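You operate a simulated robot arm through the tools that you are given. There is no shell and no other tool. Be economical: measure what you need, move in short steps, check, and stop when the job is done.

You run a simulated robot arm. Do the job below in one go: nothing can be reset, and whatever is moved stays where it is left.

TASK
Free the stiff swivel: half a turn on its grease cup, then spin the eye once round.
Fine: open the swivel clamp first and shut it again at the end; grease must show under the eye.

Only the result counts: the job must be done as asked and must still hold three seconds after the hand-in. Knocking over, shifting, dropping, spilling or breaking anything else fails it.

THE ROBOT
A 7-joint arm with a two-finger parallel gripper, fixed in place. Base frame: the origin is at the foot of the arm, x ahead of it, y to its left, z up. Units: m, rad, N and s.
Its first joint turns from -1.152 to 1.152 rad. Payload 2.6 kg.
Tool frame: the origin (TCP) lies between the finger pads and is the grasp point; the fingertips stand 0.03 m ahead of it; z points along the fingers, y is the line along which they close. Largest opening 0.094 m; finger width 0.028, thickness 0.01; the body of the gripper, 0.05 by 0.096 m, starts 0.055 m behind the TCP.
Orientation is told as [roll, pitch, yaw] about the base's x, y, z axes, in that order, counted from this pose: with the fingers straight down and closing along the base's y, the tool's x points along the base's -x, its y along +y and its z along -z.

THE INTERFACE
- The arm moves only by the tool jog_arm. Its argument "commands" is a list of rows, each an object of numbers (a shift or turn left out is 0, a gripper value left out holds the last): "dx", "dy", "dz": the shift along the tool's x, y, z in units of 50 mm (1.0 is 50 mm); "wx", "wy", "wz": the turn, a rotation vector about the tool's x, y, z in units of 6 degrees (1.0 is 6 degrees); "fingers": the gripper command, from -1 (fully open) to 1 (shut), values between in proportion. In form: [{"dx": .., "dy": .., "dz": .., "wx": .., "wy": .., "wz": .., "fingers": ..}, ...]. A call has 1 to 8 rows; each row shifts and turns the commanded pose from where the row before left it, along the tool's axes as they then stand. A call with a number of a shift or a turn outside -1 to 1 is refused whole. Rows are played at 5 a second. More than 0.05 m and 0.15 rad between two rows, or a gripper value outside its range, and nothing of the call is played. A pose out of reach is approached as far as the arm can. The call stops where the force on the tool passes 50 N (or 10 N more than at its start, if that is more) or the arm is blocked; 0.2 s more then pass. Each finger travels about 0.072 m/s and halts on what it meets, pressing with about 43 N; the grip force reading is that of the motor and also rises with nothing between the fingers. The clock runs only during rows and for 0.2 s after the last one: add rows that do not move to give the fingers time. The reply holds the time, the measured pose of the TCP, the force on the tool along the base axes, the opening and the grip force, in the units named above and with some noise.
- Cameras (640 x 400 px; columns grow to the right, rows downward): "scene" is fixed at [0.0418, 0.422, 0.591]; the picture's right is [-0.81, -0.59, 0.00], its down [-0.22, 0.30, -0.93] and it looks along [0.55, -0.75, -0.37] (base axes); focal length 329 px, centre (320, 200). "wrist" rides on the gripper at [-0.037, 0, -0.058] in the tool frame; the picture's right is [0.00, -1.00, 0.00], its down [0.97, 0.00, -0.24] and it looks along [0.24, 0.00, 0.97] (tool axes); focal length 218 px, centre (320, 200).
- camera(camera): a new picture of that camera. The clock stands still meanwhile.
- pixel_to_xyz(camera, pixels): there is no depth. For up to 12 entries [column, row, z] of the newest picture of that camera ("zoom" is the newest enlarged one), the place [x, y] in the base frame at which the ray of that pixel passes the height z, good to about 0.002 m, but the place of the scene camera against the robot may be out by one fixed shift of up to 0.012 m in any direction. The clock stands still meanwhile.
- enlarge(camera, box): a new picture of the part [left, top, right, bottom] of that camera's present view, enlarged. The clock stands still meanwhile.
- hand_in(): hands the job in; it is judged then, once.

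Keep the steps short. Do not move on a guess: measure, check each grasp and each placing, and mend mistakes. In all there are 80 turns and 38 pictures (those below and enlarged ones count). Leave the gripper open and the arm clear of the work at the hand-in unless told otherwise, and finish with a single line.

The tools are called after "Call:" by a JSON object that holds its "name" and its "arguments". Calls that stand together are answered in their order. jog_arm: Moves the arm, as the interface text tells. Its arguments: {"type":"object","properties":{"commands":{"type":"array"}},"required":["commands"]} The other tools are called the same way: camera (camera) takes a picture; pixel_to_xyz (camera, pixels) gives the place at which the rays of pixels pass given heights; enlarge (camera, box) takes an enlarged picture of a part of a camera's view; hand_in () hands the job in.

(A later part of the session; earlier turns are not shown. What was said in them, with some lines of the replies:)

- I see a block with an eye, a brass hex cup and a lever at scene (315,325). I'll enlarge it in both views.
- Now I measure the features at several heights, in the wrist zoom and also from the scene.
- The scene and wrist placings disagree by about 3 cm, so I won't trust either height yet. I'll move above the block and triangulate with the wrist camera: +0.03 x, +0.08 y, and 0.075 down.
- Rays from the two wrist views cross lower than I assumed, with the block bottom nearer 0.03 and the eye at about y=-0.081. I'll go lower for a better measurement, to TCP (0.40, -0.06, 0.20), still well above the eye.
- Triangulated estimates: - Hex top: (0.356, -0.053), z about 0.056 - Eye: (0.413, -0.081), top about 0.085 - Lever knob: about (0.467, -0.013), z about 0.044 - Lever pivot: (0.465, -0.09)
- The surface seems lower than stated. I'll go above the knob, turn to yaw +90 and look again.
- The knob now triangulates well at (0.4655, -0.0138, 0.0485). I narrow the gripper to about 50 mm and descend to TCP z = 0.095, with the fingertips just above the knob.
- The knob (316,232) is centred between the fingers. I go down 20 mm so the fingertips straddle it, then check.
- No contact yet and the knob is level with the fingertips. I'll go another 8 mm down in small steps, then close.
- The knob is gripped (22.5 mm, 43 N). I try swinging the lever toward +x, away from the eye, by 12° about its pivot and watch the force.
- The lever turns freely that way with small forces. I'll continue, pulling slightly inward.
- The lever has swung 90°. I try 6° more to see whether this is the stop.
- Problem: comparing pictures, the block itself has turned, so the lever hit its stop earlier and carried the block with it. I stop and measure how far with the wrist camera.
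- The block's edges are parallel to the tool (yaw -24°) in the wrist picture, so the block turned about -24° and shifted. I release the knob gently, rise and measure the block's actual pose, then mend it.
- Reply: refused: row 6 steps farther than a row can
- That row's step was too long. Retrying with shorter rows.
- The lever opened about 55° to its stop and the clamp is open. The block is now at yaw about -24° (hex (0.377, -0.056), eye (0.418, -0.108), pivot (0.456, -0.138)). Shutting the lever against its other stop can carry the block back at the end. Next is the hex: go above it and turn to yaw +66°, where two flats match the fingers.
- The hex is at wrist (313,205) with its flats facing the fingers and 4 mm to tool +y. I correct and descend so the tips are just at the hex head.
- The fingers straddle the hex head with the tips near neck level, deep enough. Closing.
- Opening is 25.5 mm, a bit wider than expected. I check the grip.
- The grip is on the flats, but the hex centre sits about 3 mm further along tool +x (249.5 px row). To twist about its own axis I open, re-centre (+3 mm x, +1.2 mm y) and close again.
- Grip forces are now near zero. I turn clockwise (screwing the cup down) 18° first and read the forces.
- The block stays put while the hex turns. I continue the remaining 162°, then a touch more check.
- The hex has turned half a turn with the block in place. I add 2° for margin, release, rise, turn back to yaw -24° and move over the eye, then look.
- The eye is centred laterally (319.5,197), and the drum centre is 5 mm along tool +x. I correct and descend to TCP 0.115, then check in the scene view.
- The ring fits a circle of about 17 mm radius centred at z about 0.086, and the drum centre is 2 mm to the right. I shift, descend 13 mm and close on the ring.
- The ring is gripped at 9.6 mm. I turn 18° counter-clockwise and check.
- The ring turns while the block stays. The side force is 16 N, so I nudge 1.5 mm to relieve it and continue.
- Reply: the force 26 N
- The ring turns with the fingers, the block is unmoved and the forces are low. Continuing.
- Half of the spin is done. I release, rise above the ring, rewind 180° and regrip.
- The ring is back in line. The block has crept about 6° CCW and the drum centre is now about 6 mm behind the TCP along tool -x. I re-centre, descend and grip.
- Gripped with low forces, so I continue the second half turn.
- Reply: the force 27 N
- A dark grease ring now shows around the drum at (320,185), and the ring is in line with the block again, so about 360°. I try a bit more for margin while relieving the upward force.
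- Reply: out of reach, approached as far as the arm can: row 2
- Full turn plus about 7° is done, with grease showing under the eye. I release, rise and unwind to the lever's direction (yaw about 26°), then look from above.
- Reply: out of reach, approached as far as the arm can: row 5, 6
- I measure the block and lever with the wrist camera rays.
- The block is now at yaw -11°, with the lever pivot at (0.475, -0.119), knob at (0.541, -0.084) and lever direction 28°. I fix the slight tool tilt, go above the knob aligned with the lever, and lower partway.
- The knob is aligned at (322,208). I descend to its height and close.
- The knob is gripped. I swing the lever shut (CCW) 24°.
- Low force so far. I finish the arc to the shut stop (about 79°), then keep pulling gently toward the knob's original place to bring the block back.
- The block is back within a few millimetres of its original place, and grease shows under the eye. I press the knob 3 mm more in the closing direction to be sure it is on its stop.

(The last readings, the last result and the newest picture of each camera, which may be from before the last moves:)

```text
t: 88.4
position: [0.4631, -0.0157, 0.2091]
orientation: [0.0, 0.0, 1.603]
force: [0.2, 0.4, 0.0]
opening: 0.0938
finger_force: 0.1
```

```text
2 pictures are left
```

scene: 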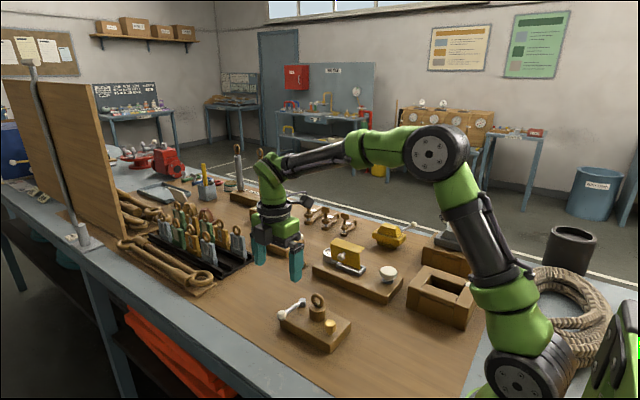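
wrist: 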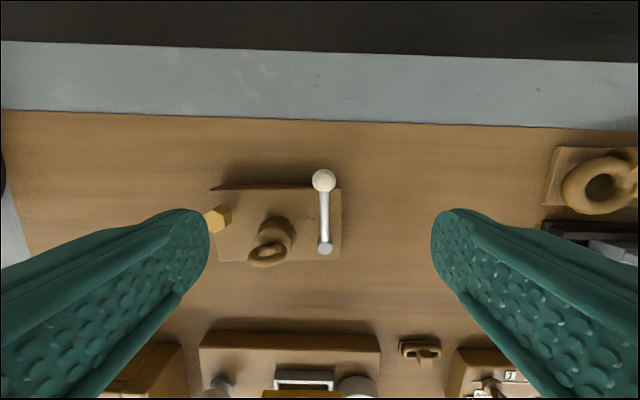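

Call:
{"name": "pixel_to_xyz", "arguments": {"camera": "wrist", "pixels": [[323, 180, 0.05], [325, 248, 0.05], [211, 188, 0.035], [340, 188, 0.035], [218, 261, 0.035], [341, 261, 0.035]]}}

```text
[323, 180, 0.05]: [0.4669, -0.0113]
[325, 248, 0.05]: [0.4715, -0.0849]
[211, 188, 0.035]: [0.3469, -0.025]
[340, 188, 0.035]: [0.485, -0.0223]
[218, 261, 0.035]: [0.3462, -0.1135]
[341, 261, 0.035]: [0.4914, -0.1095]
```

The lever is 92° to the block (shut, on its stop). The block is at yaw about 1° and within about 8 mm of its original place. One last scene check that nothing else moved.

Call:
{"name": "camera", "arguments": {"camera": "scene"}}

```text
1 pictures are left
```

scene: 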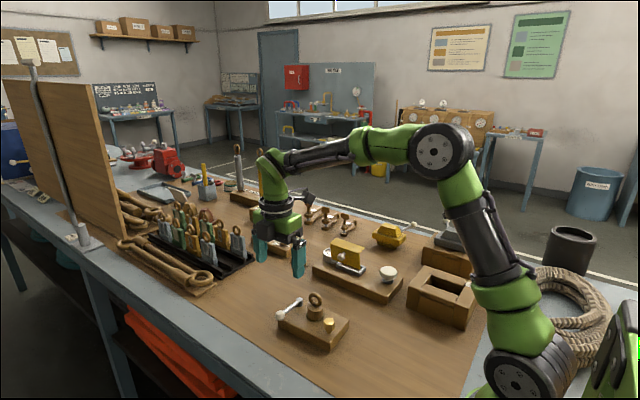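

Everything else is where it was, the lever is shut, grease shows, the gripper is open and the arm is clear. Handing in.

Call:
{"name": "hand_in", "arguments": {}}

```text
The job is handed in.
```

Handed in: clamp opened, grease cup turned half a turn, eye spun once round (about 367°, in two grips) with grease showing under it, and clamp shut again; I swung the lever past its stop and the spin also dragged the swivel block, which I moved back to within about 8 mm and 1–2° of where it started.
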